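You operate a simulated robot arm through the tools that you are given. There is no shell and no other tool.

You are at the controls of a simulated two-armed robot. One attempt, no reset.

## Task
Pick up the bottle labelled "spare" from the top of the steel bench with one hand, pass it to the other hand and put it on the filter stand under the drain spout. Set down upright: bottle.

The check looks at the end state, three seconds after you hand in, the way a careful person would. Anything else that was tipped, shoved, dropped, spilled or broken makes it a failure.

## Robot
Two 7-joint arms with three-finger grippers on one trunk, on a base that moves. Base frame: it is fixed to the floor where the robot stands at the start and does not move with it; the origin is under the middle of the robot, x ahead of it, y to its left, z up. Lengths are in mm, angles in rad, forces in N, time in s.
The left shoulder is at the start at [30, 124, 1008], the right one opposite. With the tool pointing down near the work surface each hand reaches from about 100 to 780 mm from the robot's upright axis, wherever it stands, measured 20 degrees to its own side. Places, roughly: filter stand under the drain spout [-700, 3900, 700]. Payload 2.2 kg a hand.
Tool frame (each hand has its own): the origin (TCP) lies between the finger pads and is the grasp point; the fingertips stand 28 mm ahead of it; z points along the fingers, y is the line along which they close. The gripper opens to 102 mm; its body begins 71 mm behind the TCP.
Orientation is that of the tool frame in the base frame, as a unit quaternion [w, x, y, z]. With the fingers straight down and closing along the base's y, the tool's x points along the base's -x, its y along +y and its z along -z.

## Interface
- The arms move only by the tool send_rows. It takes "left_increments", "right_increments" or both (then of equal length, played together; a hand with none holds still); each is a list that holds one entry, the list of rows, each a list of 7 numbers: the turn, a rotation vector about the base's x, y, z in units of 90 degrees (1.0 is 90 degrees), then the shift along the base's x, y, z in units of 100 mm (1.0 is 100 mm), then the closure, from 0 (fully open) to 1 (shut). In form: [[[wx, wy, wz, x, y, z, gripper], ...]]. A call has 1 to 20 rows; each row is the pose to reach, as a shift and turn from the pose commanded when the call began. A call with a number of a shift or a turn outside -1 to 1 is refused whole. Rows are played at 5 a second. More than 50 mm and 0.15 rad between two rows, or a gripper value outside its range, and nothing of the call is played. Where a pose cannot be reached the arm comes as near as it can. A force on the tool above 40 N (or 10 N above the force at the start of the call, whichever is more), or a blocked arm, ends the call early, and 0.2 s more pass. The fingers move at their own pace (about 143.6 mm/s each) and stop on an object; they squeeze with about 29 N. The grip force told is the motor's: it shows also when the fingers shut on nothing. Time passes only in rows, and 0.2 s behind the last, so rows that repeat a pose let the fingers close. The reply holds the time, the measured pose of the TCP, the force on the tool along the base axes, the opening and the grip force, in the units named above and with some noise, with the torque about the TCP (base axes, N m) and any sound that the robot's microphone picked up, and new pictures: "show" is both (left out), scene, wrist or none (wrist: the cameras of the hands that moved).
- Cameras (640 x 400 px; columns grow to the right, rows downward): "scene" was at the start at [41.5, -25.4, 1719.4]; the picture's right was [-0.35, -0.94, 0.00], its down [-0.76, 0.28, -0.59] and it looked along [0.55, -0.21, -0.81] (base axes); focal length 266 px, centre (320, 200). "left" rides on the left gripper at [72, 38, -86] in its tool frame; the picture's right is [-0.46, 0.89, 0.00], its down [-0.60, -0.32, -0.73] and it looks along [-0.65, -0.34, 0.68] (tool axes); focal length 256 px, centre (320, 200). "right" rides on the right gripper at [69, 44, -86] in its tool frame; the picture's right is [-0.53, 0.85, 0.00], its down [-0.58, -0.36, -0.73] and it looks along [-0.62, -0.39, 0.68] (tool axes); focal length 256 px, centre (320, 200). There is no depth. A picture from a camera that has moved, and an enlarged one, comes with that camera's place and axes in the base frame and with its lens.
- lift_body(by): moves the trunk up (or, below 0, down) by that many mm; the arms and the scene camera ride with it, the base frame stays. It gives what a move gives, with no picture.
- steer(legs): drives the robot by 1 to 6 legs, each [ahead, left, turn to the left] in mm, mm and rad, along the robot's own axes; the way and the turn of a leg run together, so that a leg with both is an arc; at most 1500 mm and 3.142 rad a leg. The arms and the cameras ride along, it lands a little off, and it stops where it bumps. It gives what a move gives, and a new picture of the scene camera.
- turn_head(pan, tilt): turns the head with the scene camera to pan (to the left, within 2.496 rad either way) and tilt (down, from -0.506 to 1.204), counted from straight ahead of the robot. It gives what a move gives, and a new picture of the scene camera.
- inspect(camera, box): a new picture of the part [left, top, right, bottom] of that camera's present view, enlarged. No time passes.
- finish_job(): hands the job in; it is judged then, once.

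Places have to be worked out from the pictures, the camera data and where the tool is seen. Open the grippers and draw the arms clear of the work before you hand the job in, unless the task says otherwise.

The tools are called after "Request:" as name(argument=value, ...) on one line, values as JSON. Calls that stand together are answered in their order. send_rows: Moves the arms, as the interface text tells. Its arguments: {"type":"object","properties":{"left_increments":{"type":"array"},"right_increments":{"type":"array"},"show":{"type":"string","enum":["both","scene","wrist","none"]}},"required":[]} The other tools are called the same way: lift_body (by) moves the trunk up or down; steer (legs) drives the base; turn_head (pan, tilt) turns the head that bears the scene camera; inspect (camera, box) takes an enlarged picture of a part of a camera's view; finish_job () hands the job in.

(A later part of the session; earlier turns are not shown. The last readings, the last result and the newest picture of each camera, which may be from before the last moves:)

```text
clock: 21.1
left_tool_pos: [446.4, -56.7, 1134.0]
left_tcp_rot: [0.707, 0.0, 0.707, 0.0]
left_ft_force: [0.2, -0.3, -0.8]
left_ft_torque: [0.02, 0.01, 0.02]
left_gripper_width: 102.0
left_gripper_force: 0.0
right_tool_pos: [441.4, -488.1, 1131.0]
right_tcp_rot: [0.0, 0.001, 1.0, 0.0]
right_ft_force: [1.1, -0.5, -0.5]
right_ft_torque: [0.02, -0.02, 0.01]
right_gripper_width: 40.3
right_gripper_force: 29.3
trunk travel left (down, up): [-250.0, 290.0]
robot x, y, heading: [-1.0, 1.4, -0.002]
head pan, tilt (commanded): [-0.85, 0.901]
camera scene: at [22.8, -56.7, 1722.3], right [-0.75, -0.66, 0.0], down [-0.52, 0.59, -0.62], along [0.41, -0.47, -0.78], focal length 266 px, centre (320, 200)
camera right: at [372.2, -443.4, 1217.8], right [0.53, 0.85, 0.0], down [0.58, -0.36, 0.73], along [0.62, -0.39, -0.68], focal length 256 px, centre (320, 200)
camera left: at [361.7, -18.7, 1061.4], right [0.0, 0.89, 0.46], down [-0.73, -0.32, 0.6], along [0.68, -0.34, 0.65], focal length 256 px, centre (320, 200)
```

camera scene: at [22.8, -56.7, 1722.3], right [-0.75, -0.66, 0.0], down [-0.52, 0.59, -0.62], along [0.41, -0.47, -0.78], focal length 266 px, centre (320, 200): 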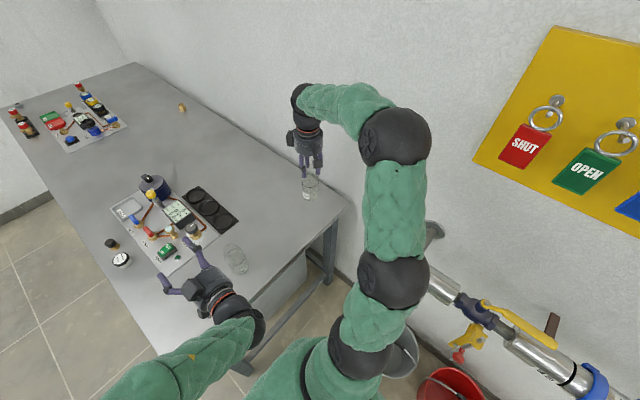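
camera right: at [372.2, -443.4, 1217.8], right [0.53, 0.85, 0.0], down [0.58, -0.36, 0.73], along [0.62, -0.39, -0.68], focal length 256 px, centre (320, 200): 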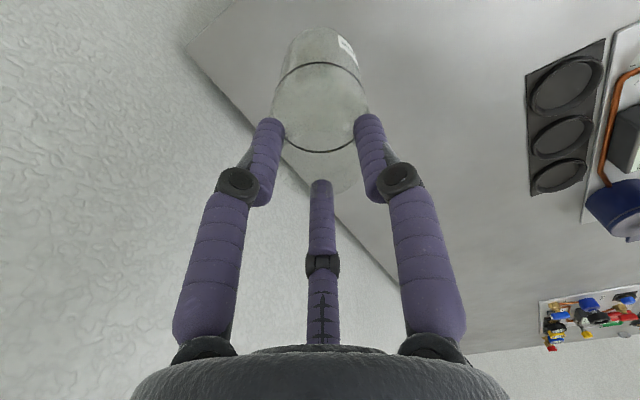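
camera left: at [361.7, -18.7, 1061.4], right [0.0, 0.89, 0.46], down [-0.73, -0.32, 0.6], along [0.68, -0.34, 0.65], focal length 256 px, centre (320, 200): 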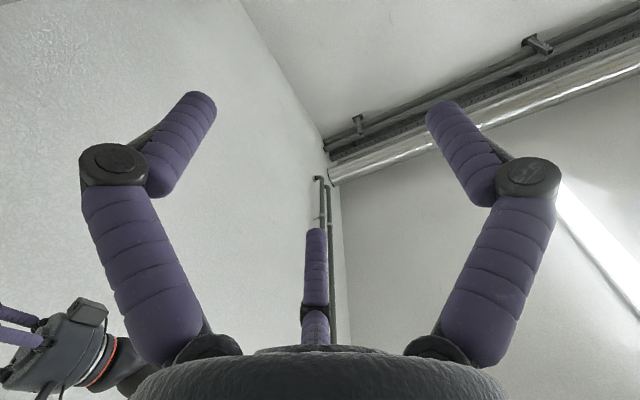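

Both moves went as planned and the bottle keeps its place in the grip. Now I roll the left hand 90° about its own axis, thumb up, while the right hand brings the bottle 100 mm toward the middle and up to z 1180.

Request:
send_rows(left_increments=[[[0.08, 0, 0, 0, 0, 0, 0], [0.16, 0, 0, 0, 0, 0, 0], [0.24, 0, 0, 0, 0, 0, 0], [0.32, 0, 0, 0, 0, 0, 0], [0.4, 0, 0, 0, 0, 0, 0], [0.48, 0, 0, 0, 0, 0, 0], [0.56, 0, 0, 0, 0, 0, 0], [0.64, 0, 0, 0, 0, 0, 0], [0.72, 0, 0, 0, 0, 0, 0], [0.8, 0, 0, 0, 0, 0, 0], [0.88, 0, 0, 0, 0, 0, 0], [0.94, 0, 0, 0, 0, 0, 0], [1, 0, 0, 0, 0, 0, 0]]], right_increments=[[[0, 0, 0, 0, 0, 0.08, 1], [0, 0, 0, 0, 0, 0.16, 1], [0, 0, 0, 0, 0, 0.24, 1], [0, 0, 0, 0, 0, 0.32, 1], [0, 0, 0, 0, 0, 0.4, 1], [0, 0, 0, 0, 0, 0.49, 1], [0, 0, 0, 0.04, 0.14, 0.49, 1], [0, 0, 0, 0.08, 0.28, 0.49, 1], [0, 0, 0, 0.12, 0.42, 0.49, 1], [0, 0, 0, 0.16, 0.56, 0.49, 1], [0, 0, 0, 0.2, 0.7, 0.49, 1], [0, 0, 0, 0.25, 0.85, 0.49, 1], [0, 0, 0, 0.3, 1, 0.49, 1]]], show="both")

```text
clock: 23.9
left_tool_pos: [447.3, -55.5, 1133.0]
left_tcp_rot: [0.499, 0.501, 0.5, 0.501]
left_ft_force: [0.2, 0.5, -0.5]
left_ft_torque: [-0.01, 0.01, -0.03]
left_gripper_width: 102.1
left_gripper_force: 0.0
right_tool_pos: [471.8, -387.2, 1179.9]
right_tcp_rot: [-0.001, 0.0, 1.0, 0.0]
right_ft_force: [0.5, 0.0, -0.1]
right_ft_torque: [-0.04, 0.01, 0.01]
right_gripper_width: 40.1
right_gripper_force: 29.5
trunk travel left (down, up): [-250.0, 290.0]
robot x, y, heading: [3.0, 0.1, 0.001]
head pan, tilt (commanded): [-0.85, 0.901]
camera scene: at [22.9, -56.2, 1722.3], right [-0.75, -0.66, 0.0], down [-0.52, 0.59, -0.62], along [0.41, -0.47, -0.78], focal length 266 px, centre (320, 200)
camera right: at [402.5, -343.5, 1267.0], right [0.53, 0.85, 0.0], down [0.58, -0.36, 0.73], along [0.62, -0.39, -0.68], focal length 256 px, centre (320, 200)
camera left: at [361.5, 16.2, 1172.0], right [0.0, -0.47, 0.88], down [-0.73, -0.6, -0.32], along [0.68, -0.65, -0.34], focal length 256 px, centre (320, 200)
```

scene: 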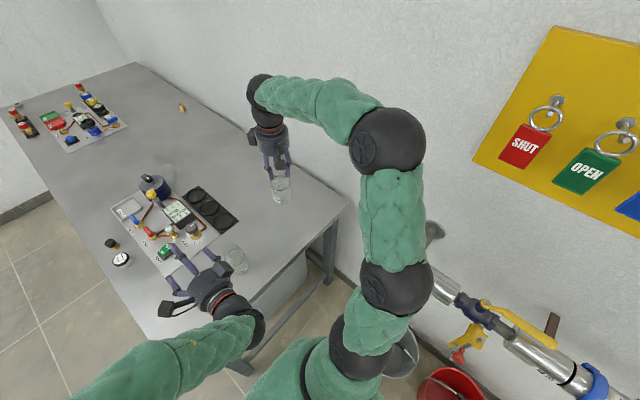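
right: 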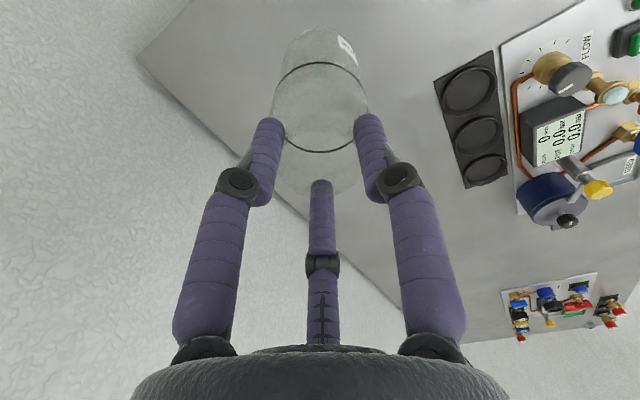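
left: 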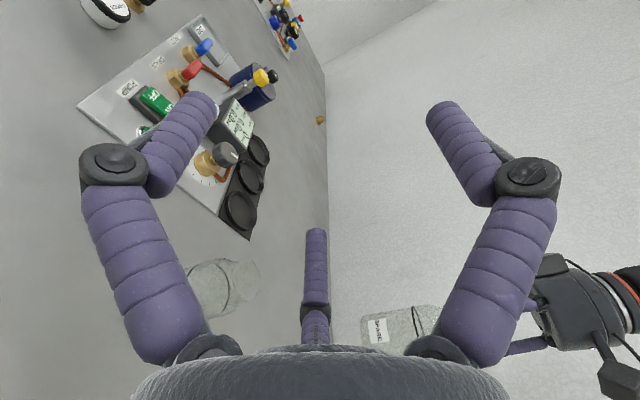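

Left hand is level with thumb up. I turn it 30° to the right so its approach threads between the right-hand fingers, while the right hand brings the bottle another 100 mm inward.

Request:
send_rows(left_increments=[[[0, 0, -0.06, 0, 0, 0, 0], [0, 0, -0.12, 0, 0, 0, 0], [0, 0, -0.18, 0, 0, 0, 0], [0, 0, -0.24, 0, 0, 0, 0], [0, 0, -0.3, 0, 0, 0, 0], [0, 0, -0.3333, 0, 0, 0, 0], [0, 0, -0.3333, 0, 0, 0, 0]]], right_increments=[[[0, 0, 0, 0.04, 0.14, 0, 1], [0, 0, 0, 0.08, 0.28, 0, 1], [0, 0, 0, 0.12, 0.42, 0, 1], [0, 0, 0, 0.16, 0.56, 0, 1], [0, 0, 0, 0.2, 0.7, 0, 1], [0, 0, 0, 0.25, 0.85, 0, 1], [0, 0, 0, 0.3, 1, 0, 1]]], show="none")

Request:
turn_head(pan=-0.3, tilt=0.8)

```text
clock: 25.5
left_tool_pos: [411.0, -95.3, 1157.7]
left_tcp_rot: [0.607, 0.612, 0.36, 0.357]
left_ft_force: [-0.4, -0.5, -0.3]
left_ft_torque: [-0.02, 0.0, 0.0]
left_gripper_width: 102.2
left_gripper_force: 0.1
left hand out of reach, approached as far as the arm can: row 5, 6, 7
right_tool_pos: [502.5, -285.6, 1182.4]
right_tcp_rot: [0.0, 0.0, 1.0, 0.0]
right_ft_force: [0.2, 0.6, -0.6]
right_ft_torque: [-0.02, 0.02, 0.01]
right_gripper_width: 40.4
right_gripper_force: 28.7
trunk travel left (down, up): [-250.0, 290.0]
robot x, y, heading: [-1.5, 0.9, -0.005]
head pan, tilt (commanded): [-0.85, 0.901]
```

```text
clock: 26.4
left_tool_pos: [410.7, -95.9, 1155.4]
left_tcp_rot: [0.606, 0.611, 0.361, 0.358]
left_ft_force: [-0.3, -0.3, 0.0]
left_ft_torque: [-0.02, -0.03, 0.0]
left_gripper_width: 101.9
left_gripper_force: 0.1
right_tool_pos: [500.5, -286.1, 1180.4]
right_tcp_rot: [0.0, 0.0, 1.0, 0.0]
right_ft_force: [-0.6, -0.4, -1.9]
right_ft_torque: [-0.01, -0.01, 0.0]
right_gripper_width: 40.1
right_gripper_force: 29.2
trunk travel left (down, up): [-250.0, 290.0]
robot x, y, heading: [-2.7, -0.2, 0.001]
head pan, tilt (commanded): [-0.3, 0.799]
camera scene: at [49.7, -23.7, 1730.2], right [-0.3, -0.95, 0.0], down [-0.68, 0.21, -0.7], along [0.67, -0.21, -0.72], focal length 266 px, centre (320, 200)
```

scene: 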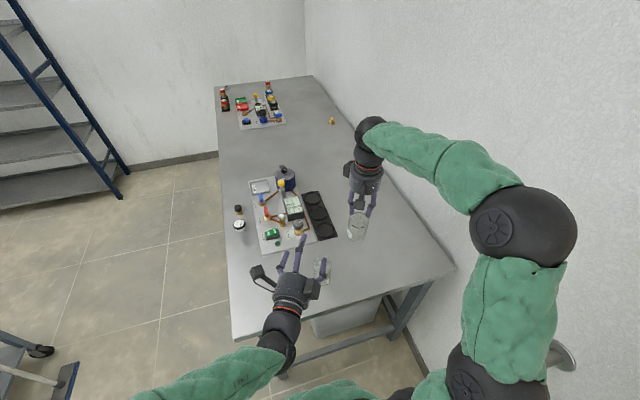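

The left arm can't point 30° right at that spot, though pointing straight ahead there was reachable. So I turn the left hand back to straight ahead and instead turn the right hand by +30°, bringing the bottle toward (560, -55) in line with the left hand.

Request:
send_rows(left_increments=[[[0, 0, 0.06, 0, 0, 0, 0], [0, 0, 0.12, 0, 0, 0, 0], [0, 0, 0.18, 0, 0, 0, 0], [0, 0, 0.24, 0, 0, 0, 0], [0, 0, 0.3, 0, 0, 0, 0], [0, 0, 0.3333, 0, 0, 0, 0], [0, 0, 0.3333, 0, 0, 0, 0]]], right_increments=[[[0, 0, 0.05, 0.08, 0, 0, 1], [0, 0, 0.1, 0.17, 0, 0, 1], [0, 0, 0.15, 0.25, 0, 0, 1], [0, 0, 0.2, 0.34, 0, 0, 1], [0, 0, 0.25, 0.43, 0, 0, 1], [0, 0, 0.3, 0.52, 0, 0, 1], [0, 0, 0.3333, 0.6, 0, 0, 1]]], show="both")

```text
clock: 28.0
left_tool_pos: [411.8, -96.0, 1157.2]
left_tcp_rot: [0.5, 0.5, 0.5, 0.5]
left_ft_force: [0.1, 0.0, -0.2]
left_ft_torque: [-0.01, -0.03, -0.01]
left_gripper_width: 102.1
left_gripper_force: 0.0
right_tool_pos: [561.3, -287.9, 1181.0]
right_tcp_rot: [0.0, -0.26, 0.966, 0.0]
right_ft_force: [0.4, -0.6, -1.3]
right_ft_torque: [0.04, -0.02, 0.01]
right_gripper_width: 40.1
right_gripper_force: 29.1
trunk travel left (down, up): [-250.0, 290.0]
robot x, y, heading: [0.2, 1.6, 0.002]
head pan, tilt (commanded): [-0.3, 0.799]
camera scene: at [50.2, -23.6, 1730.2], right [-0.3, -0.96, 0.0], down [-0.69, 0.21, -0.7], along [0.67, -0.21, -0.72], focal length 266 px, centre (320, 200)
camera right: at [479.9, -284.0, 1266.7], right [0.04, 1.0, 0.0], down [0.68, -0.03, 0.73], along [0.73, -0.03, -0.68], focal length 256 px, centre (320, 200)
camera left: at [326.6, -23.8, 1194.3], right [0.0, -0.47, 0.89], down [-0.73, -0.6, -0.32], along [0.68, -0.65, -0.34], focal length 256 px, centre (320, 200)
```

scene: 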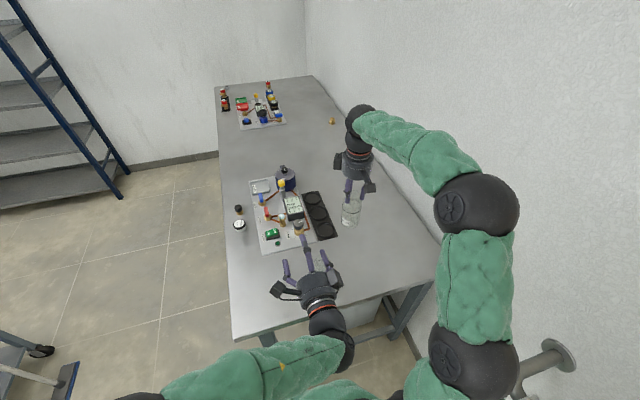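
right: 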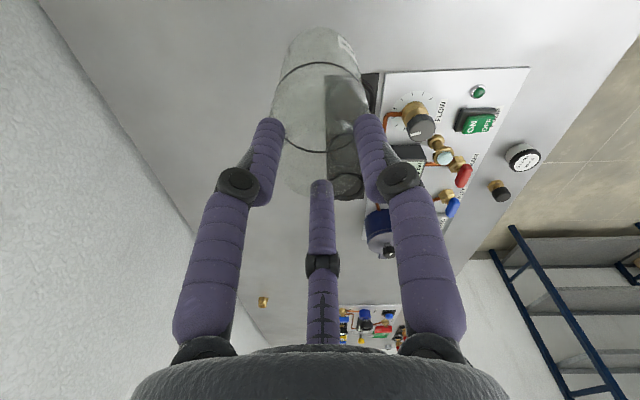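
left: 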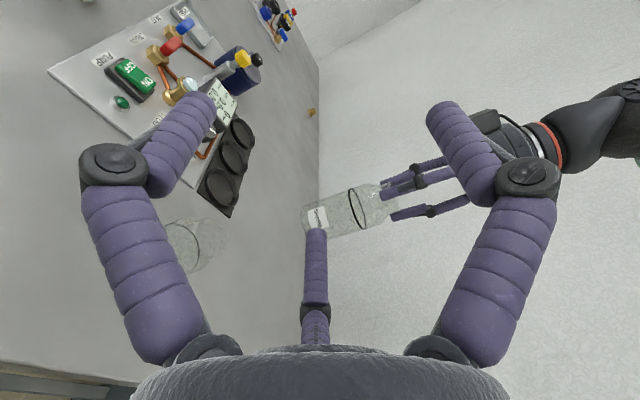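

The left hand's commanded pose settled at (412, -96, 1157), pointing straight ahead. I lower it to z 1135 so its axis meets the bottle 97 mm above its base, and bring the bottle to the same y.

Request:
send_rows(left_increments=[[[0, 0, 0, 0, 0, -0.06, 0], [0, 0, 0, 0, 0, -0.12, 0], [0, 0, 0, 0, 0, -0.18, 0], [0, 0, 0, 0, 0, -0.22, 0], [0, 0, 0, 0, 0, -0.22, 0], [0, 0, 0, 0, 0, -0.22, 0], [0, 0, 0, 0, 0, -0.22, 0]]], right_increments=[[[0, 0, 0, 0, 0.14, 0, 1], [0, 0, 0, 0, 0.28, 0, 1], [0, 0, 0, 0, 0.42, 0, 1], [0, 0, 0, 0, 0.56, 0, 1], [0, 0, 0, 0, 0.7, 0, 1], [0, 0, 0, 0, 0.85, 0, 1], [0, 0, 0, 0, 1, 0, 1]]], show="none")

Request:
send_rows(right_increments=[[[0, 0, 0, -0.02, 0.14, 0, 1], [0, 0, 0, -0.04, 0.28, 0, 1], [0, 0, 0, -0.06, 0.42, 0, 1], [0, 0, 0, -0.08, 0.56, 0, 1], [0, 0, 0, -0.1, 0.7, 0, 1], [0, 0, 0, -0.13, 0.82, 0, 1], [0, 0, 0, -0.16, 0.92, 0, 1]]], show="both")

Request:
inspect(camera="left", box=[160, 0, 480, 400])

Request:
inspect(camera="scene", box=[220, 160, 420, 340])

```text
clock: 29.6
left_tool_pos: [411.4, -95.1, 1132.9]
left_tcp_rot: [0.499, 0.5, 0.5, 0.5]
left_ft_force: [-0.2, -0.3, 1.0]
left_ft_torque: [0.03, -0.03, 0.0]
left_gripper_width: 101.9
left_gripper_force: 0.1
right_tool_pos: [561.7, -187.6, 1178.3]
right_tcp_rot: [-0.001, -0.259, 0.966, 0.0]
right_ft_force: [0.1, -0.3, -0.1]
right_ft_torque: [-0.01, -0.02, -0.03]
right_gripper_width: 40.3
right_gripper_force: 29.3
trunk travel left (down, up): [-250.0, 290.0]
robot x, y, heading: [-1.1, 3.0, 0.001]
head pan, tilt (commanded): [-0.3, 0.799]
```

```text
clock: 31.2
left_tool_pos: [411.2, -95.5, 1135.1]
left_tcp_rot: [0.499, 0.5, 0.501, 0.5]
left_ft_force: [-0.7, -0.9, -0.7]
left_ft_torque: [-0.01, 0.0, 0.0]
left_gripper_width: 102.0
left_gripper_force: 0.1
right_tool_pos: [546.1, -94.1, 1180.5]
right_tcp_rot: [0.0, -0.259, 0.966, 0.0]
right_ft_force: [0.8, 0.4, -1.4]
right_ft_torque: [-0.02, 0.01, 0.02]
right_gripper_width: 40.3
right_gripper_force: 29.0
trunk travel left (down, up): [-250.0, 290.0]
robot x, y, heading: [-1.2, -0.1, -0.003]
head pan, tilt (commanded): [-0.3, 0.799]
camera scene: at [49.8, -23.3, 1730.2], right [-0.3, -0.96, 0.0], down [-0.69, 0.21, -0.7], along [0.67, -0.21, -0.72], focal length 266 px, centre (320, 200)
camera right: at [463.8, -91.1, 1266.8], right [0.04, 1.0, 0.0], down [0.68, -0.03, 0.73], along [0.73, -0.03, -0.68], focal length 256 px, centre (320, 200)
```

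scene: 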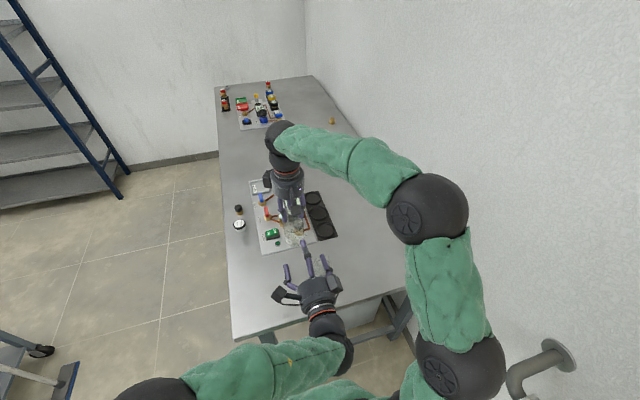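
right: 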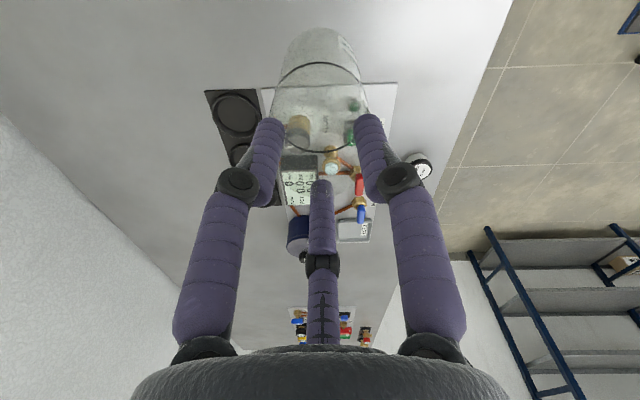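

```text
1.00 times, centred on (320, 200) of left (not enlarged: the box is as wide or as high as the picture)
camera zoom: at [325.8, -23.5, 1172.0], right [0.0, -0.46, 0.89], down [-0.73, -0.6, -0.32], along [0.68, -0.65, -0.34], focal length 256 px, centre (320, 200)
```

zoom: 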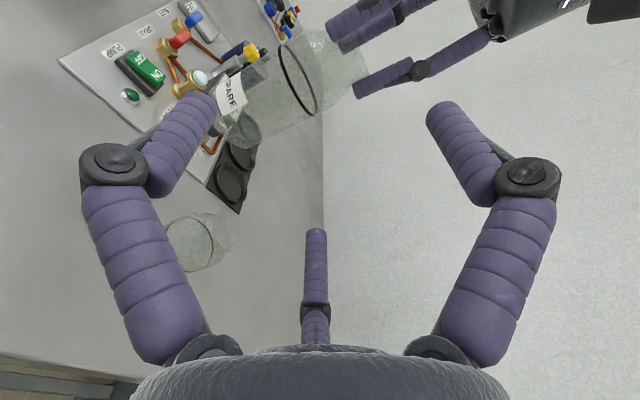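

```text
2.22 times, centred on (320, 250) of scene
camera zoom: at [49.8, -23.3, 1730.2], right [-0.3, -0.96, 0.0], down [-0.69, 0.21, -0.7], along [0.67, -0.21, -0.72], focal length 591 px, centre (320, 89)
```

zoom: 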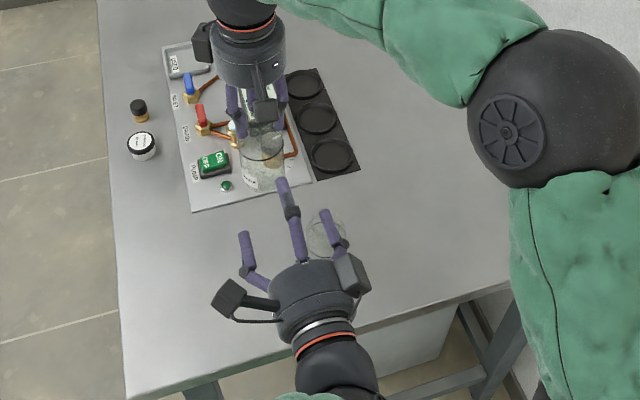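

The bottle is in line with the left hand: the ring measures y ≈ -96 and the base z ≈ 1038, so the left axis is 97 mm above the base. I advance the left hand 90 mm, open, and check the clearances before going all the way in.

Request:
send_rows(left_increments=[[[0, 0, 0, 0.15, 0, 0, 0], [0, 0, 0, 0.3, 0, 0, 0], [0, 0, 0, 0.45, 0, 0, 0], [0, 0, 0, 0.6, 0, 0, 0], [0, 0, 0, 0.75, 0, 0, 0], [0, 0, 0, 0.85, 0, 0, 0], [0, 0, 0, 0.85, 0, 0, 0]]], show="wrist")

Request:
inspect(camera="scene", box=[230, 160, 380, 300])

Request:
inspect(camera="right", box=[0, 0, 640, 400])

```text
clock: 32.8
left_tool_pos: [496.9, -94.7, 1132.6]
left_tcp_rot: [0.5, 0.5, 0.5, 0.5]
left_ft_force: [-0.5, 1.2, -0.2]
left_ft_torque: [-0.02, -0.01, 0.02]
left_gripper_width: 102.1
left_gripper_force: 0.1
right_tool_pos: [545.0, -94.5, 1179.6]
right_tcp_rot: [0.0, -0.259, 0.966, 0.0]
right_ft_force: [0.8, -0.2, -0.2]
right_ft_torque: [0.03, -0.01, 0.01]
right_gripper_width: 40.6
right_gripper_force: 28.9
trunk travel left (down, up): [-250.0, 290.0]
robot x, y, heading: [-0.9, 1.1, 0.0]
head pan, tilt (commanded): [-0.3, 0.799]
camera left: at [411.7, -23.7, 1171.0], right [0.0, -0.46, 0.89], down [-0.73, -0.6, -0.32], along [0.68, -0.65, -0.34], focal length 256 px, centre (320, 200)
```

left: 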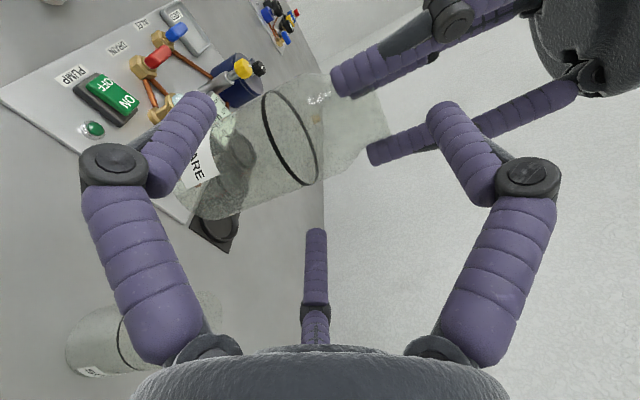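

```text
2.86 times, centred on (305, 230) of scene
camera zoom: at [49.8, -23.6, 1730.2], right [-0.3, -0.96, 0.0], down [-0.68, 0.21, -0.7], along [0.67, -0.21, -0.72], focal length 760 px, centre (363, 114)
```

zoom: 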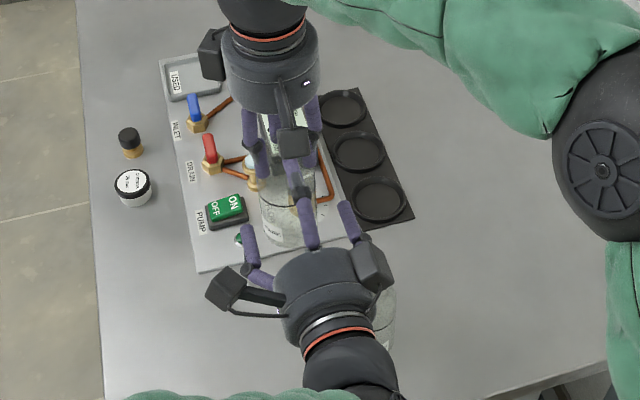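

```text
1.00 times, centred on (320, 200) of right (not enlarged: the box is as wide or as high as the picture)
camera zoom: at [463.8, -91.4, 1266.7], right [0.04, 1.0, 0.0], down [0.68, -0.03, 0.73], along [0.73, -0.03, -0.68], focal length 256 px, centre (320, 200)
```

zoom: 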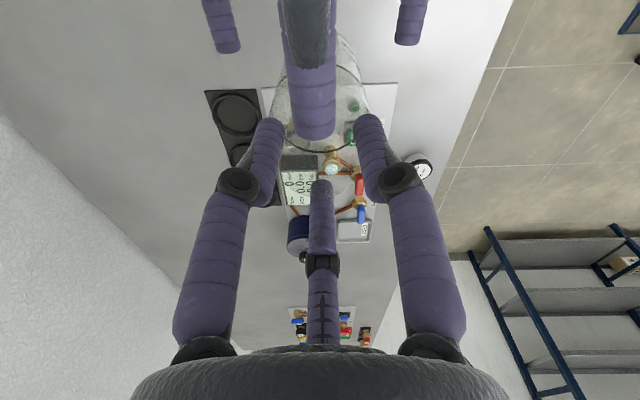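

The right camera shows the left thumb passing centrally between the right fingers, above the mouth, and the side fingers have room. I advance the last 33 mm slowly, nudging 1 mm left.

Request:
send_rows(left_increments=[[[0, 0, 0, 0.08, 0.01, 0, 0], [0, 0, 0, 0.16, 0.01, 0, 0], [0, 0, 0, 0.24, 0.01, 0, 0], [0, 0, 0, 0.3, 0.01, 0, 0], [0, 0, 0, 0.34, 0.01, 0, 0], [0, 0, 0, 0.34, 0.01, 0, 0]]], show="wrist")

Request:
inspect(camera="scene", box=[250, 170, 350, 270])

Request:
inspect(camera="right", box=[0, 0, 640, 400])

```text
clock: 34.2
left_tool_pos: [530.3, -94.3, 1133.0]
left_tcp_rot: [0.5, 0.5, 0.5, 0.5]
left_ft_force: [0.9, 0.8, -0.7]
left_ft_torque: [0.04, -0.03, 0.01]
left_gripper_width: 102.0
left_gripper_force: 0.0
right_tool_pos: [546.5, -95.2, 1180.2]
right_tcp_rot: [-0.001, -0.26, 0.966, -0.001]
right_ft_force: [0.0, 0.2, -1.7]
right_ft_torque: [0.0, 0.01, 0.01]
right_gripper_width: 40.4
right_gripper_force: 28.8
trunk travel left (down, up): [-250.0, 290.0]
robot x, y, heading: [1.3, -1.2, -0.002]
head pan, tilt (commanded): [-0.3, 0.799]
camera left: at [445.6, -22.7, 1171.3], right [0.0, -0.46, 0.89], down [-0.73, -0.6, -0.32], along [0.68, -0.65, -0.34], focal length 256 px, centre (320, 200)
```

left: 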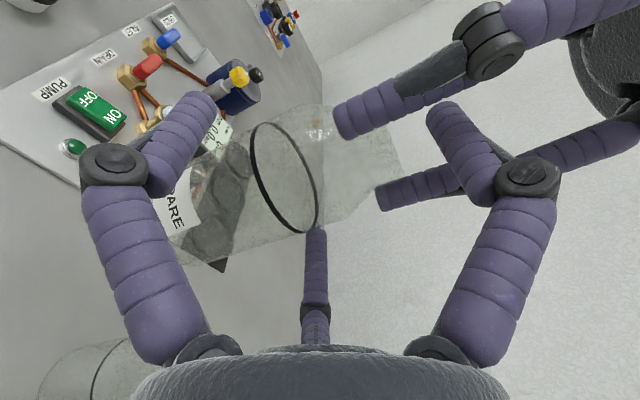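

```text
4.00 times, centred on (300, 220) of scene
camera zoom: at [49.8, -23.6, 1730.2], right [-0.3, -0.96, 0.0], down [-0.69, 0.21, -0.7], along [0.67, -0.21, -0.72], focal length 1064 px, centre (400, 120)
```

zoom: 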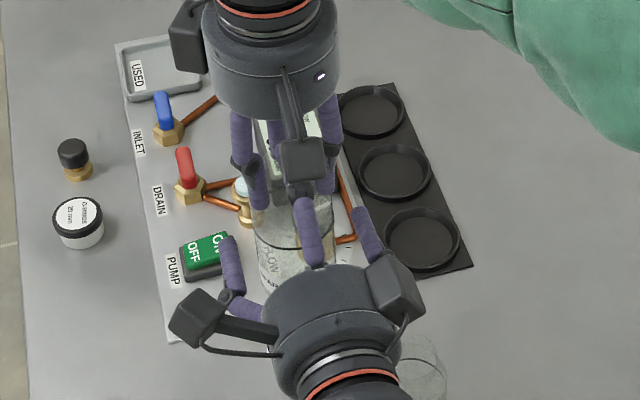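

```text
1.00 times, centred on (320, 200) of right (not enlarged: the box is as wide or as high as the picture)
camera zoom: at [463.8, -91.3, 1266.7], right [0.04, 1.0, 0.0], down [0.68, -0.03, 0.73], along [0.73, -0.03, -0.68], focal length 256 px, centre (320, 200)
```

zoom: 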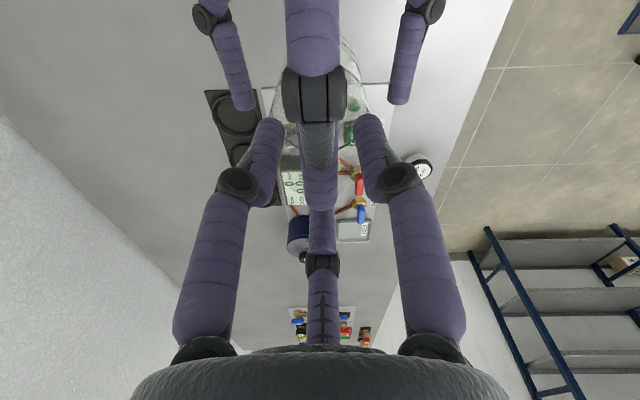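

Everything is where I want it: side fingers astride the body, thumb over the mouth between the right fingers. I close the left hand gradually to just past the expected contact width (73 mm) and check.

Request:
send_rows(left_increments=[[[0, 0, 0, 0, 0, 0, 0.1], [0, 0, 0, 0, 0, 0, 0.2], [0, 0, 0, 0, 0, 0, 0.25], [0, 0, 0, 0, 0, 0, 0.28], [0, 0, 0, 0, 0, 0, 0.31], [0, 0, 0, 0, 0, 0, 0.31]]], show="wrist")

Request:
inspect(camera="right", box=[0, 0, 640, 400])

```text
clock: 35.6
left_tool_pos: [531.3, -94.5, 1134.2]
left_tcp_rot: [0.499, 0.5, 0.5, 0.501]
left_ft_force: [0.3, -1.6, 1.4]
left_ft_torque: [-0.04, -0.03, -0.01]
left_gripper_width: 71.2
left_gripper_force: 0.9
right_tool_pos: [545.9, -95.7, 1180.3]
right_tcp_rot: [0.001, -0.259, 0.966, 0.0]
right_ft_force: [-1.0, 2.2, -1.8]
right_ft_torque: [0.09, 0.04, 0.01]
right_gripper_width: 40.3
right_gripper_force: 29.0
trunk travel left (down, up): [-250.0, 290.0]
robot x, y, heading: [0.1, -0.7, -0.0]
head pan, tilt (commanded): [-0.3, 0.799]
camera left: at [445.6, -22.8, 1171.5], right [0.0, -0.46, 0.89], down [-0.73, -0.6, -0.32], along [0.68, -0.65, -0.34], focal length 256 px, centre (320, 200)
```

left: 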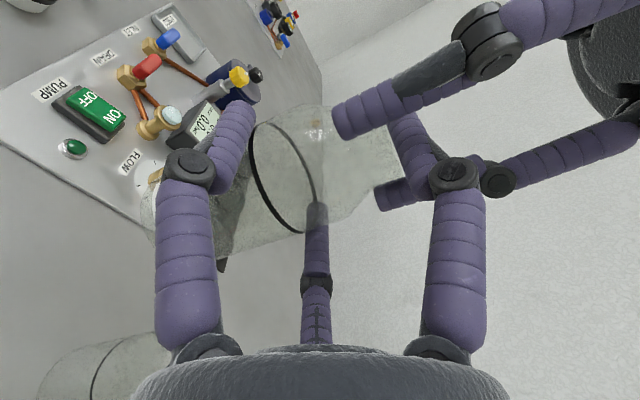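

```text
1.00 times, centred on (320, 200) of right (not enlarged: the box is as wide or as high as the picture)
camera zoom: at [463.8, -91.3, 1266.6], right [0.04, 1.0, 0.0], down [0.68, -0.03, 0.73], along [0.73, -0.03, -0.68], focal length 256 px, centre (320, 200)
```

zoom: 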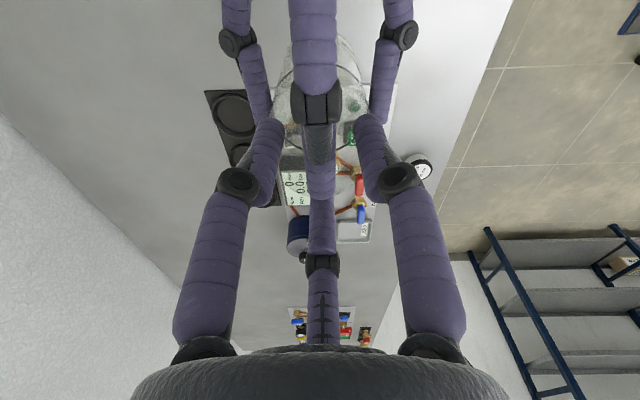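

Contact is just starting at 71 mm with only about 2 N sideways. I squeeze fully while both hands hold still.

Request:
send_rows(left_increments=[[[0, 0, 0, 0, 0, 0, 0.33], [0, 0, 0, 0, 0, 0, 0.35], [0, 0, 0, 0, 0, 0, 0.38], [0, 0, 0, 0, 0, 0, 0.42], [0, 0, 0, 0, 0, 0, 0.42]]], show="wrist")

Request:
inspect(camera="right", box=[200, 0, 440, 240])

```text
clock: 36.8
left_tool_pos: [530.3, -94.9, 1133.2]
left_tcp_rot: [0.5, 0.499, 0.501, 0.5]
left_ft_force: [-6.8, -5.8, 8.3]
left_ft_torque: [0.11, -0.23, -0.08]
left_gripper_width: 68.7
left_gripper_force: 28.3
right_tool_pos: [546.5, -95.1, 1179.4]
right_tcp_rot: [0.0, -0.259, 0.966, 0.0]
right_ft_force: [7.1, 5.1, -9.1]
right_ft_torque: [0.19, -0.17, 0.0]
right_gripper_width: 40.3
right_gripper_force: 28.8
trunk travel left (down, up): [-250.0, 290.0]
robot x, y, heading: [1.8, -3.5, -0.004]
head pan, tilt (commanded): [-0.3, 0.799]
camera left: at [445.6, -23.0, 1171.8], right [0.0, -0.46, 0.89], down [-0.73, -0.6, -0.32], along [0.68, -0.65, -0.34], focal length 256 px, centre (320, 200)
```

left: 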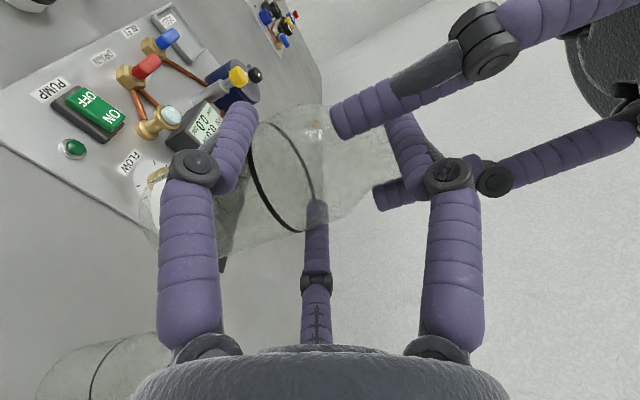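

```text
1.67 times, centred on (320, 120) of right
camera zoom: at [463.9, -91.2, 1266.4], right [0.04, 1.0, 0.0], down [0.68, -0.03, 0.73], along [0.73, -0.03, -0.68], focal length 427 px, centre (320, 333)
```

zoom: 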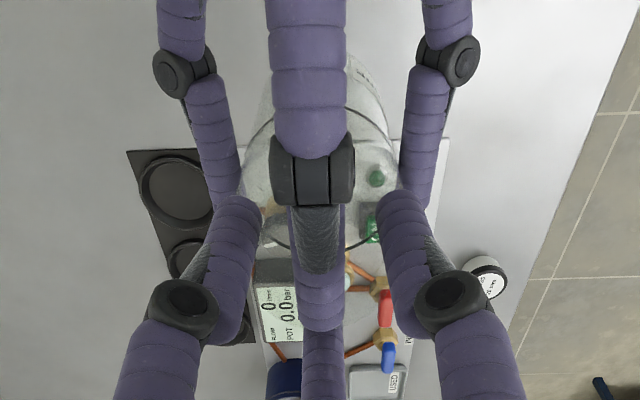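

The left hand now squeezes at 68.7 mm, but the hands push on each other by about 12 N, mainly vertically, so the thumb is likely pressing on the rim. I ease the left grip, raise it 4 mm, shift it 2 mm forward and 1 mm right, and then close it again.

Request:
send_rows(left_increments=[[[0, 0, 0, 0, 0, 0, 0.22], [0, 0, 0, 0, 0, 0, 0.2], [0, 0, 0, 0.02, -0.01, 0.02, 0.2], [0, 0, 0, 0.02, -0.01, 0.04, 0.2], [0, 0, 0, 0.02, -0.01, 0.04, 0.2], [0, 0, 0, 0.02, -0.01, 0.04, 0.25], [0, 0, 0, 0.02, -0.01, 0.04, 0.28], [0, 0, 0, 0.02, -0.01, 0.04, 0.3], [0, 0, 0, 0.02, -0.01, 0.04, 0.3]]], show="none")

Request:
send_rows(left_increments=[[[0, 0, 0, 0, 0, 0, 0.32], [0, 0, 0, 0, 0, 0, 0.33], [0, 0, 0, 0, 0, 0, 0.34], [0, 0, 0, 0, 0, 0, 0.35], [0, 0, 0, 0, 0, 0, 0.35]]], show="wrist")

```text
clock: 38.8
left_tool_pos: [532.8, -96.2, 1137.6]
left_tcp_rot: [0.5, 0.5, 0.499, 0.5]
left_ft_force: [-0.6, -0.2, -0.2]
left_ft_torque: [-0.02, 0.04, 0.0]
left_gripper_width: 71.7
left_gripper_force: 0.5
right_tool_pos: [544.8, -94.4, 1180.0]
right_tcp_rot: [0.0, -0.259, 0.966, 0.0]
right_ft_force: [0.7, 0.4, -0.5]
right_ft_torque: [-0.04, -0.01, 0.0]
right_gripper_width: 40.4
right_gripper_force: 29.1
trunk travel left (down, up): [-250.0, 290.0]
robot x, y, heading: [1.9, 0.1, -0.0]
head pan, tilt (commanded): [-0.3, 0.799]
```

```text
clock: 40.0
left_tool_pos: [531.9, -95.3, 1136.7]
left_tcp_rot: [0.5, 0.5, 0.5, 0.5]
left_ft_force: [-1.9, 3.6, -0.8]
left_ft_torque: [0.04, 0.06, 0.11]
left_gripper_width: 69.8
left_gripper_force: 2.7
right_tool_pos: [546.1, -95.5, 1180.9]
right_tcp_rot: [0.001, -0.259, 0.966, 0.001]
right_ft_force: [1.8, -5.1, 0.7]
right_ft_torque: [-0.22, -0.09, -0.06]
right_gripper_width: 40.4
right_gripper_force: 28.6
trunk travel left (down, up): [-250.0, 290.0]
robot x, y, heading: [-1.5, -0.9, 0.0]
head pan, tilt (commanded): [-0.3, 0.799]
camera left: at [447.8, -23.9, 1175.5], right [0.0, -0.47, 0.89], down [-0.73, -0.6, -0.32], along [0.68, -0.65, -0.34], focal length 256 px, centre (320, 200)
```

left: 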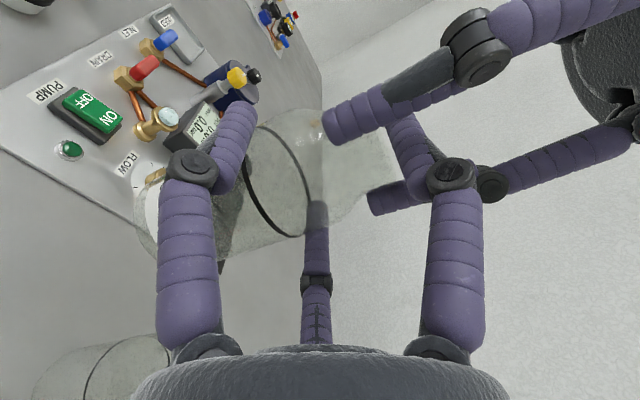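

Now the thumb clears the rim (vertical force is gone), leaving only about 4 N sideways. I shift the left hand back 0.6 mm and squeeze to full force.

Request:
send_rows(left_increments=[[[0, 0, 0, 0, 0.006, 0, 0.35], [0, 0, 0, 0, 0.006, 0, 0.36], [0, 0, 0, 0, 0.006, 0, 0.38], [0, 0, 0, 0, 0.006, 0, 0.4], [0, 0, 0, 0, 0.006, 0, 0.42], [0, 0, 0, 0, 0.006, 0, 0.42]]], show="wrist")

Request:
inspect(camera="right", box=[200, 0, 440, 240])

Request:
inspect(camera="left", box=[160, 60, 480, 280])

```text
clock: 41.4
left_tool_pos: [532.4, -96.2, 1137.7]
left_tcp_rot: [0.5, 0.501, 0.5, 0.499]
left_ft_force: [-0.4, 4.0, -4.2]
left_ft_torque: [0.01, 0.09, 0.05]
left_gripper_width: 69.3
left_gripper_force: 7.5
right_tool_pos: [544.5, -94.8, 1181.5]
right_tcp_rot: [0.0, -0.259, 0.966, -0.001]
right_ft_force: [0.7, -4.9, 4.3]
right_ft_torque: [-0.21, -0.05, 0.0]
right_gripper_width: 40.2
right_gripper_force: 29.5
trunk travel left (down, up): [-250.0, 290.0]
robot x, y, heading: [-0.6, -0.6, 0.001]
head pan, tilt (commanded): [-0.3, 0.799]
camera left: at [447.7, -23.8, 1175.6], right [0.0, -0.47, 0.89], down [-0.73, -0.6, -0.32], along [0.68, -0.65, -0.34], focal length 256 px, centre (320, 200)
```

left: 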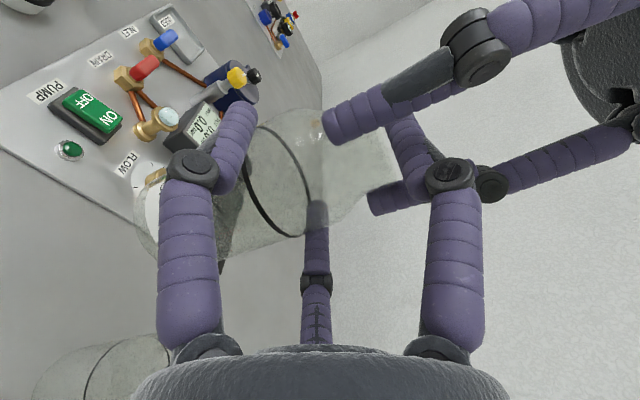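

```text
1.67 times, centred on (320, 120) of right
camera zoom: at [463.9, -91.4, 1266.9], right [0.04, 1.0, 0.0], down [0.68, -0.03, 0.73], along [0.73, -0.03, -0.68], focal length 427 px, centre (320, 333)
```

zoom: 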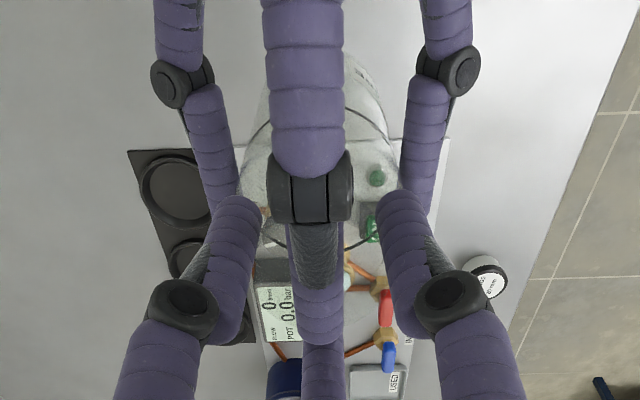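

```text
1.82 times, centred on (320, 170) of left
camera zoom: at [447.7, -23.8, 1175.6], right [0.0, -0.47, 0.89], down [-0.73, -0.6, -0.32], along [0.68, -0.65, -0.34], focal length 465 px, centre (320, 254)
```

zoom: 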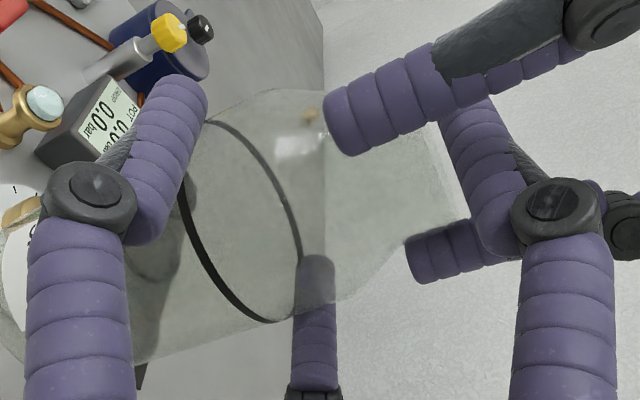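

The thumb stays clear and the remaining forces are small (4 N), but the grip force is only 7.5 N so far. I command full closure to build up the squeeze.

Request:
send_rows(left_increments=[[[0, 0, 0, 0, 0.004, 0, 0.6], [0, 0, 0, 0, 0.004, 0, 0.8], [0, 0, 0, 0, 0.004, 0, 1], [0, 0, 0, 0, 0.004, 0, 1], [0, 0, 0, 0, 0.004, 0, 1], [0, 0, 0, 0, 0.004, 0, 1]]], show="none")

Request:
inspect(camera="left", box=[160, 60, 480, 280])

Request:
inspect(camera="right", box=[200, 0, 440, 240])

```text
clock: 42.8
left_tool_pos: [532.3, -95.2, 1137.1]
left_tcp_rot: [0.5, 0.5, 0.5, 0.5]
left_ft_force: [-0.9, 0.8, -5.4]
left_ft_torque: [0.02, 0.11, 0.0]
left_gripper_width: 68.1
left_gripper_force: 28.9
right_tool_pos: [546.4, -96.0, 1181.0]
right_tcp_rot: [0.0, -0.259, 0.966, 0.0]
right_ft_force: [1.0, -1.7, 3.6]
right_ft_torque: [-0.03, -0.05, 0.02]
right_gripper_width: 40.2
right_gripper_force: 28.9
trunk travel left (down, up): [-250.0, 290.0]
robot x, y, heading: [1.8, -0.2, 0.002]
head pan, tilt (commanded): [-0.3, 0.799]
```

```text
1.82 times, centred on (320, 170) of left
camera zoom: at [447.5, -23.4, 1175.5], right [0.0, -0.47, 0.89], down [-0.73, -0.6, -0.32], along [0.68, -0.65, -0.34], focal length 465 px, centre (320, 254)
```

zoom: 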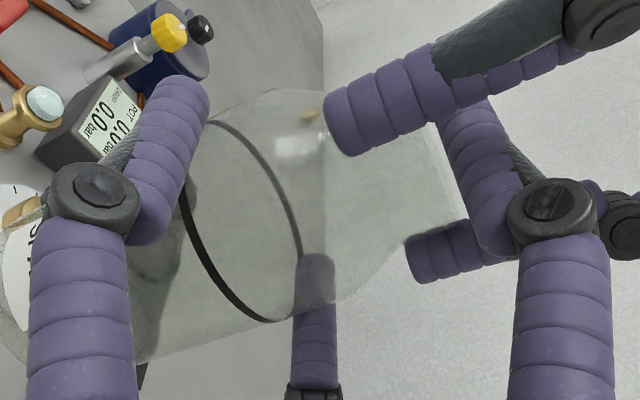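

```text
1.67 times, centred on (320, 120) of right
camera zoom: at [463.9, -91.3, 1266.8], right [0.04, 1.0, 0.0], down [0.68, -0.03, 0.73], along [0.73, -0.03, -0.68], focal length 427 px, centre (320, 333)
```

zoom: 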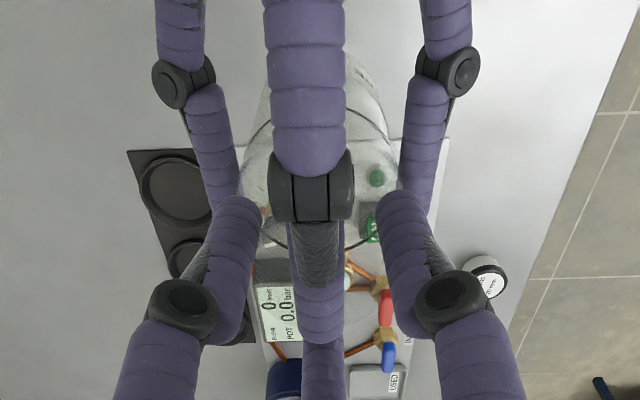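

Left grip is now 28.9 N with almost no cross-forces. I release the right hand just a little (about 3 mm per finger) and check that the left hand alone carries the bottle.

Request:
send_rows(right_increments=[[[0, 0, 0, 0, 0, 0, 0.6], [0, 0, 0, 0, 0, 0, 0.57], [0, 0, 0, 0, 0, 0, 0.54], [0, 0, 0, 0, 0, 0, 0.54]]], left_increments=[[[0, 0, 0, 0, 0, 0, 1], [0, 0, 0, 0, 0, 0, 1], [0, 0, 0, 0, 0, 0, 1], [0, 0, 0, 0, 0, 0, 1]]], show="wrist")

Request:
inspect(camera="left", box=[160, 60, 480, 280])

Request:
inspect(camera="scene", box=[250, 170, 350, 270])

```text
clock: 43.8
left_tool_pos: [532.7, -95.1, 1137.6]
left_tcp_rot: [0.5, 0.5, 0.5, 0.501]
left_ft_force: [1.5, 0.8, 0.4]
left_ft_torque: [0.03, 0.04, 0.01]
left_gripper_width: 68.0
left_gripper_force: 28.5
right_tool_pos: [545.6, -95.4, 1180.0]
right_tcp_rot: [0.0, -0.259, 0.966, 0.0]
right_ft_force: [-0.2, -0.6, 0.1]
right_ft_torque: [0.0, -0.01, -0.01]
right_gripper_width: 46.8
right_gripper_force: 0.0
trunk travel left (down, up): [-250.0, 290.0]
robot x, y, heading: [-2.4, -0.7, 0.005]
head pan, tilt (commanded): [-0.3, 0.799]
camera right: at [463.8, -91.3, 1266.6], right [0.04, 1.0, 0.0], down [0.68, -0.03, 0.73], along [0.73, -0.03, -0.68], focal length 256 px, centre (320, 200)
camera left: at [447.6, -23.3, 1175.8], right [0.0, -0.46, 0.89], down [-0.73, -0.6, -0.32], along [0.68, -0.65, -0.34], focal length 256 px, centre (320, 200)
```

right: 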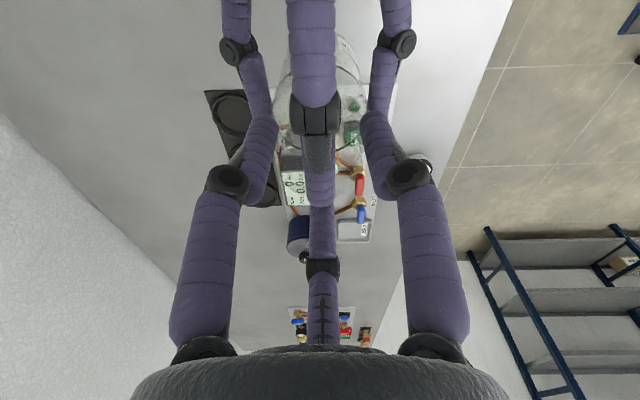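
left: 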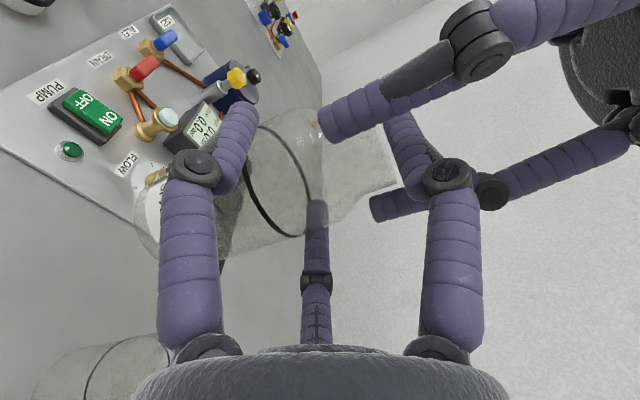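

```text
1.82 times, centred on (320, 170) of left
camera zoom: at [447.6, -23.3, 1175.8], right [0.0, -0.46, 0.89], down [-0.73, -0.6, -0.32], along [0.68, -0.65, -0.34], focal length 465 px, centre (320, 254)
```

zoom: 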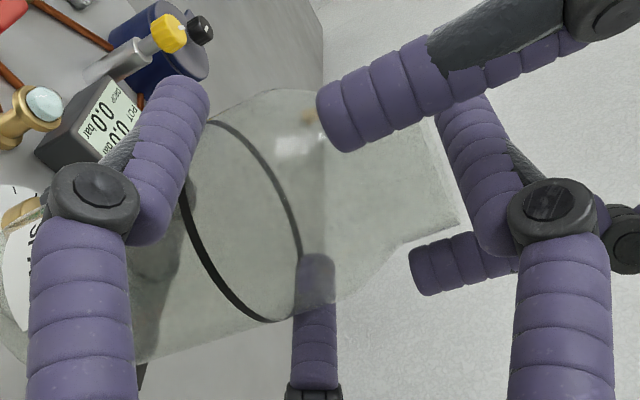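

```text
4.00 times, centred on (300, 220) of scene
camera zoom: at [49.9, -23.6, 1730.2], right [-0.3, -0.96, 0.0], down [-0.69, 0.21, -0.7], along [0.67, -0.21, -0.72], focal length 1064 px, centre (400, 120)
```

zoom: 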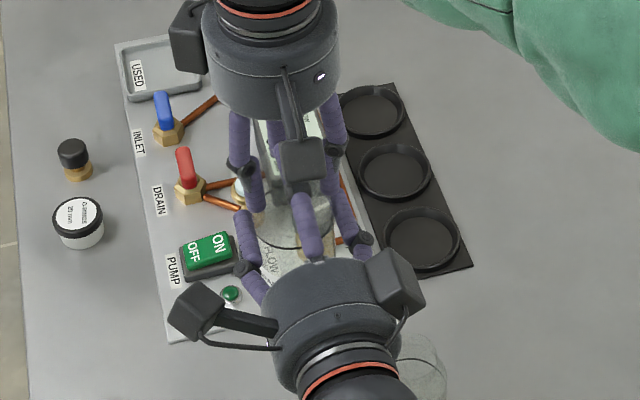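

The right hand now reads zero load and the bottle hasn't moved in the left grip. I open the right hand further and lift it straight up 100 mm.

Request:
send_rows(right_increments=[[[0, 0, 0, 0, 0, 0, 0.4], [0, 0, 0, 0, 0, 0, 0.3], [0, 0, 0, 0, 0, 0.1, 0.3], [0, 0, 0, 0, 0, 0.25, 0.3], [0, 0, 0, 0, 0, 0.45, 0.3], [0, 0, 0, 0, 0, 0.65, 0.3], [0, 0, 0, 0, 0, 0.85, 0.3], [0, 0, 0, 0, 0, 1, 0.3]]], left_increments=[[[0, 0, 0, 0, 0, 0, 1], [0, 0, 0, 0, 0, 0, 1], [0, 0, 0, 0, 0, 0, 1], [0, 0, 0, 0, 0, 0, 1], [0, 0, 0, 0, 0, 0, 1], [0, 0, 0, 0, 0, 0, 1], [0, 0, 0, 0, 0, 0, 1], [0, 0, 0, 0, 0, 0, 1]]], show="both")

```text
clock: 45.6
left_tool_pos: [533.9, -95.8, 1137.5]
left_tcp_rot: [0.5, 0.5, 0.5, 0.5]
left_ft_force: [0.0, 0.2, -1.3]
left_ft_torque: [0.0, 0.0, 0.01]
left_gripper_width: 67.9
left_gripper_force: 29.1
right_tool_pos: [544.4, -95.5, 1280.5]
right_tcp_rot: [0.0, -0.259, 0.966, 0.0]
right_ft_force: [-0.4, 0.6, 0.1]
right_ft_torque: [0.01, 0.0, 0.01]
right_gripper_width: 71.3
right_gripper_force: 0.0
trunk travel left (down, up): [-250.0, 290.0]
robot x, y, heading: [-0.8, 2.6, -0.0]
head pan, tilt (commanded): [-0.3, 0.799]
camera scene: at [50.0, -23.6, 1730.2], right [-0.3, -0.96, 0.0], down [-0.69, 0.21, -0.7], along [0.67, -0.21, -0.72], focal length 266 px, centre (320, 200)
camera right: at [463.3, -92.5, 1367.0], right [0.04, 1.0, 0.0], down [0.68, -0.03, 0.73], along [0.73, -0.03, -0.68], focal length 256 px, centre (320, 200)
camera left: at [447.6, -23.3, 1175.6], right [0.0, -0.47, 0.89], down [-0.73, -0.6, -0.32], along [0.68, -0.65, -0.34], focal length 256 px, centre (320, 200)
```

scene: 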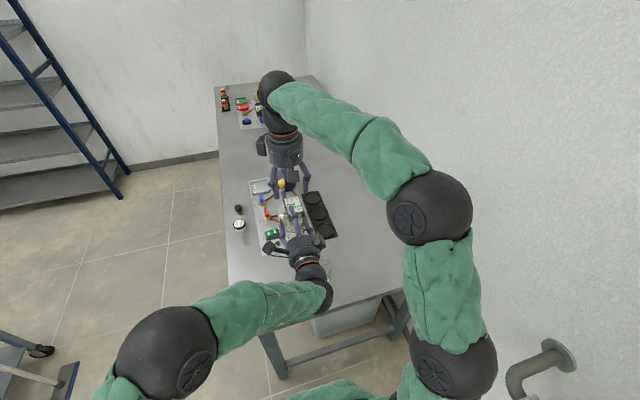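
right: 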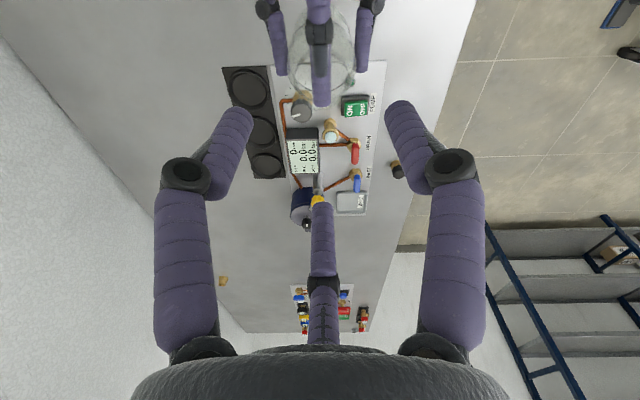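
left: 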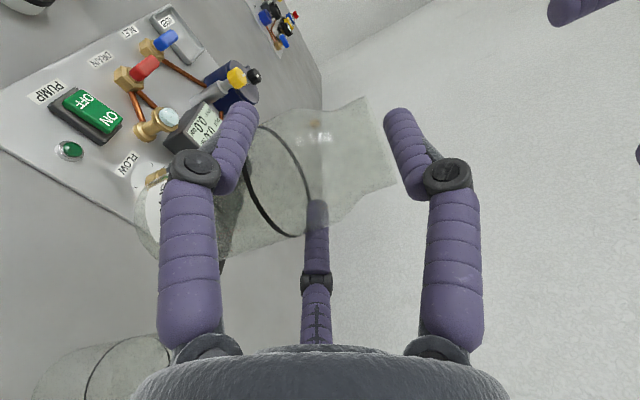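

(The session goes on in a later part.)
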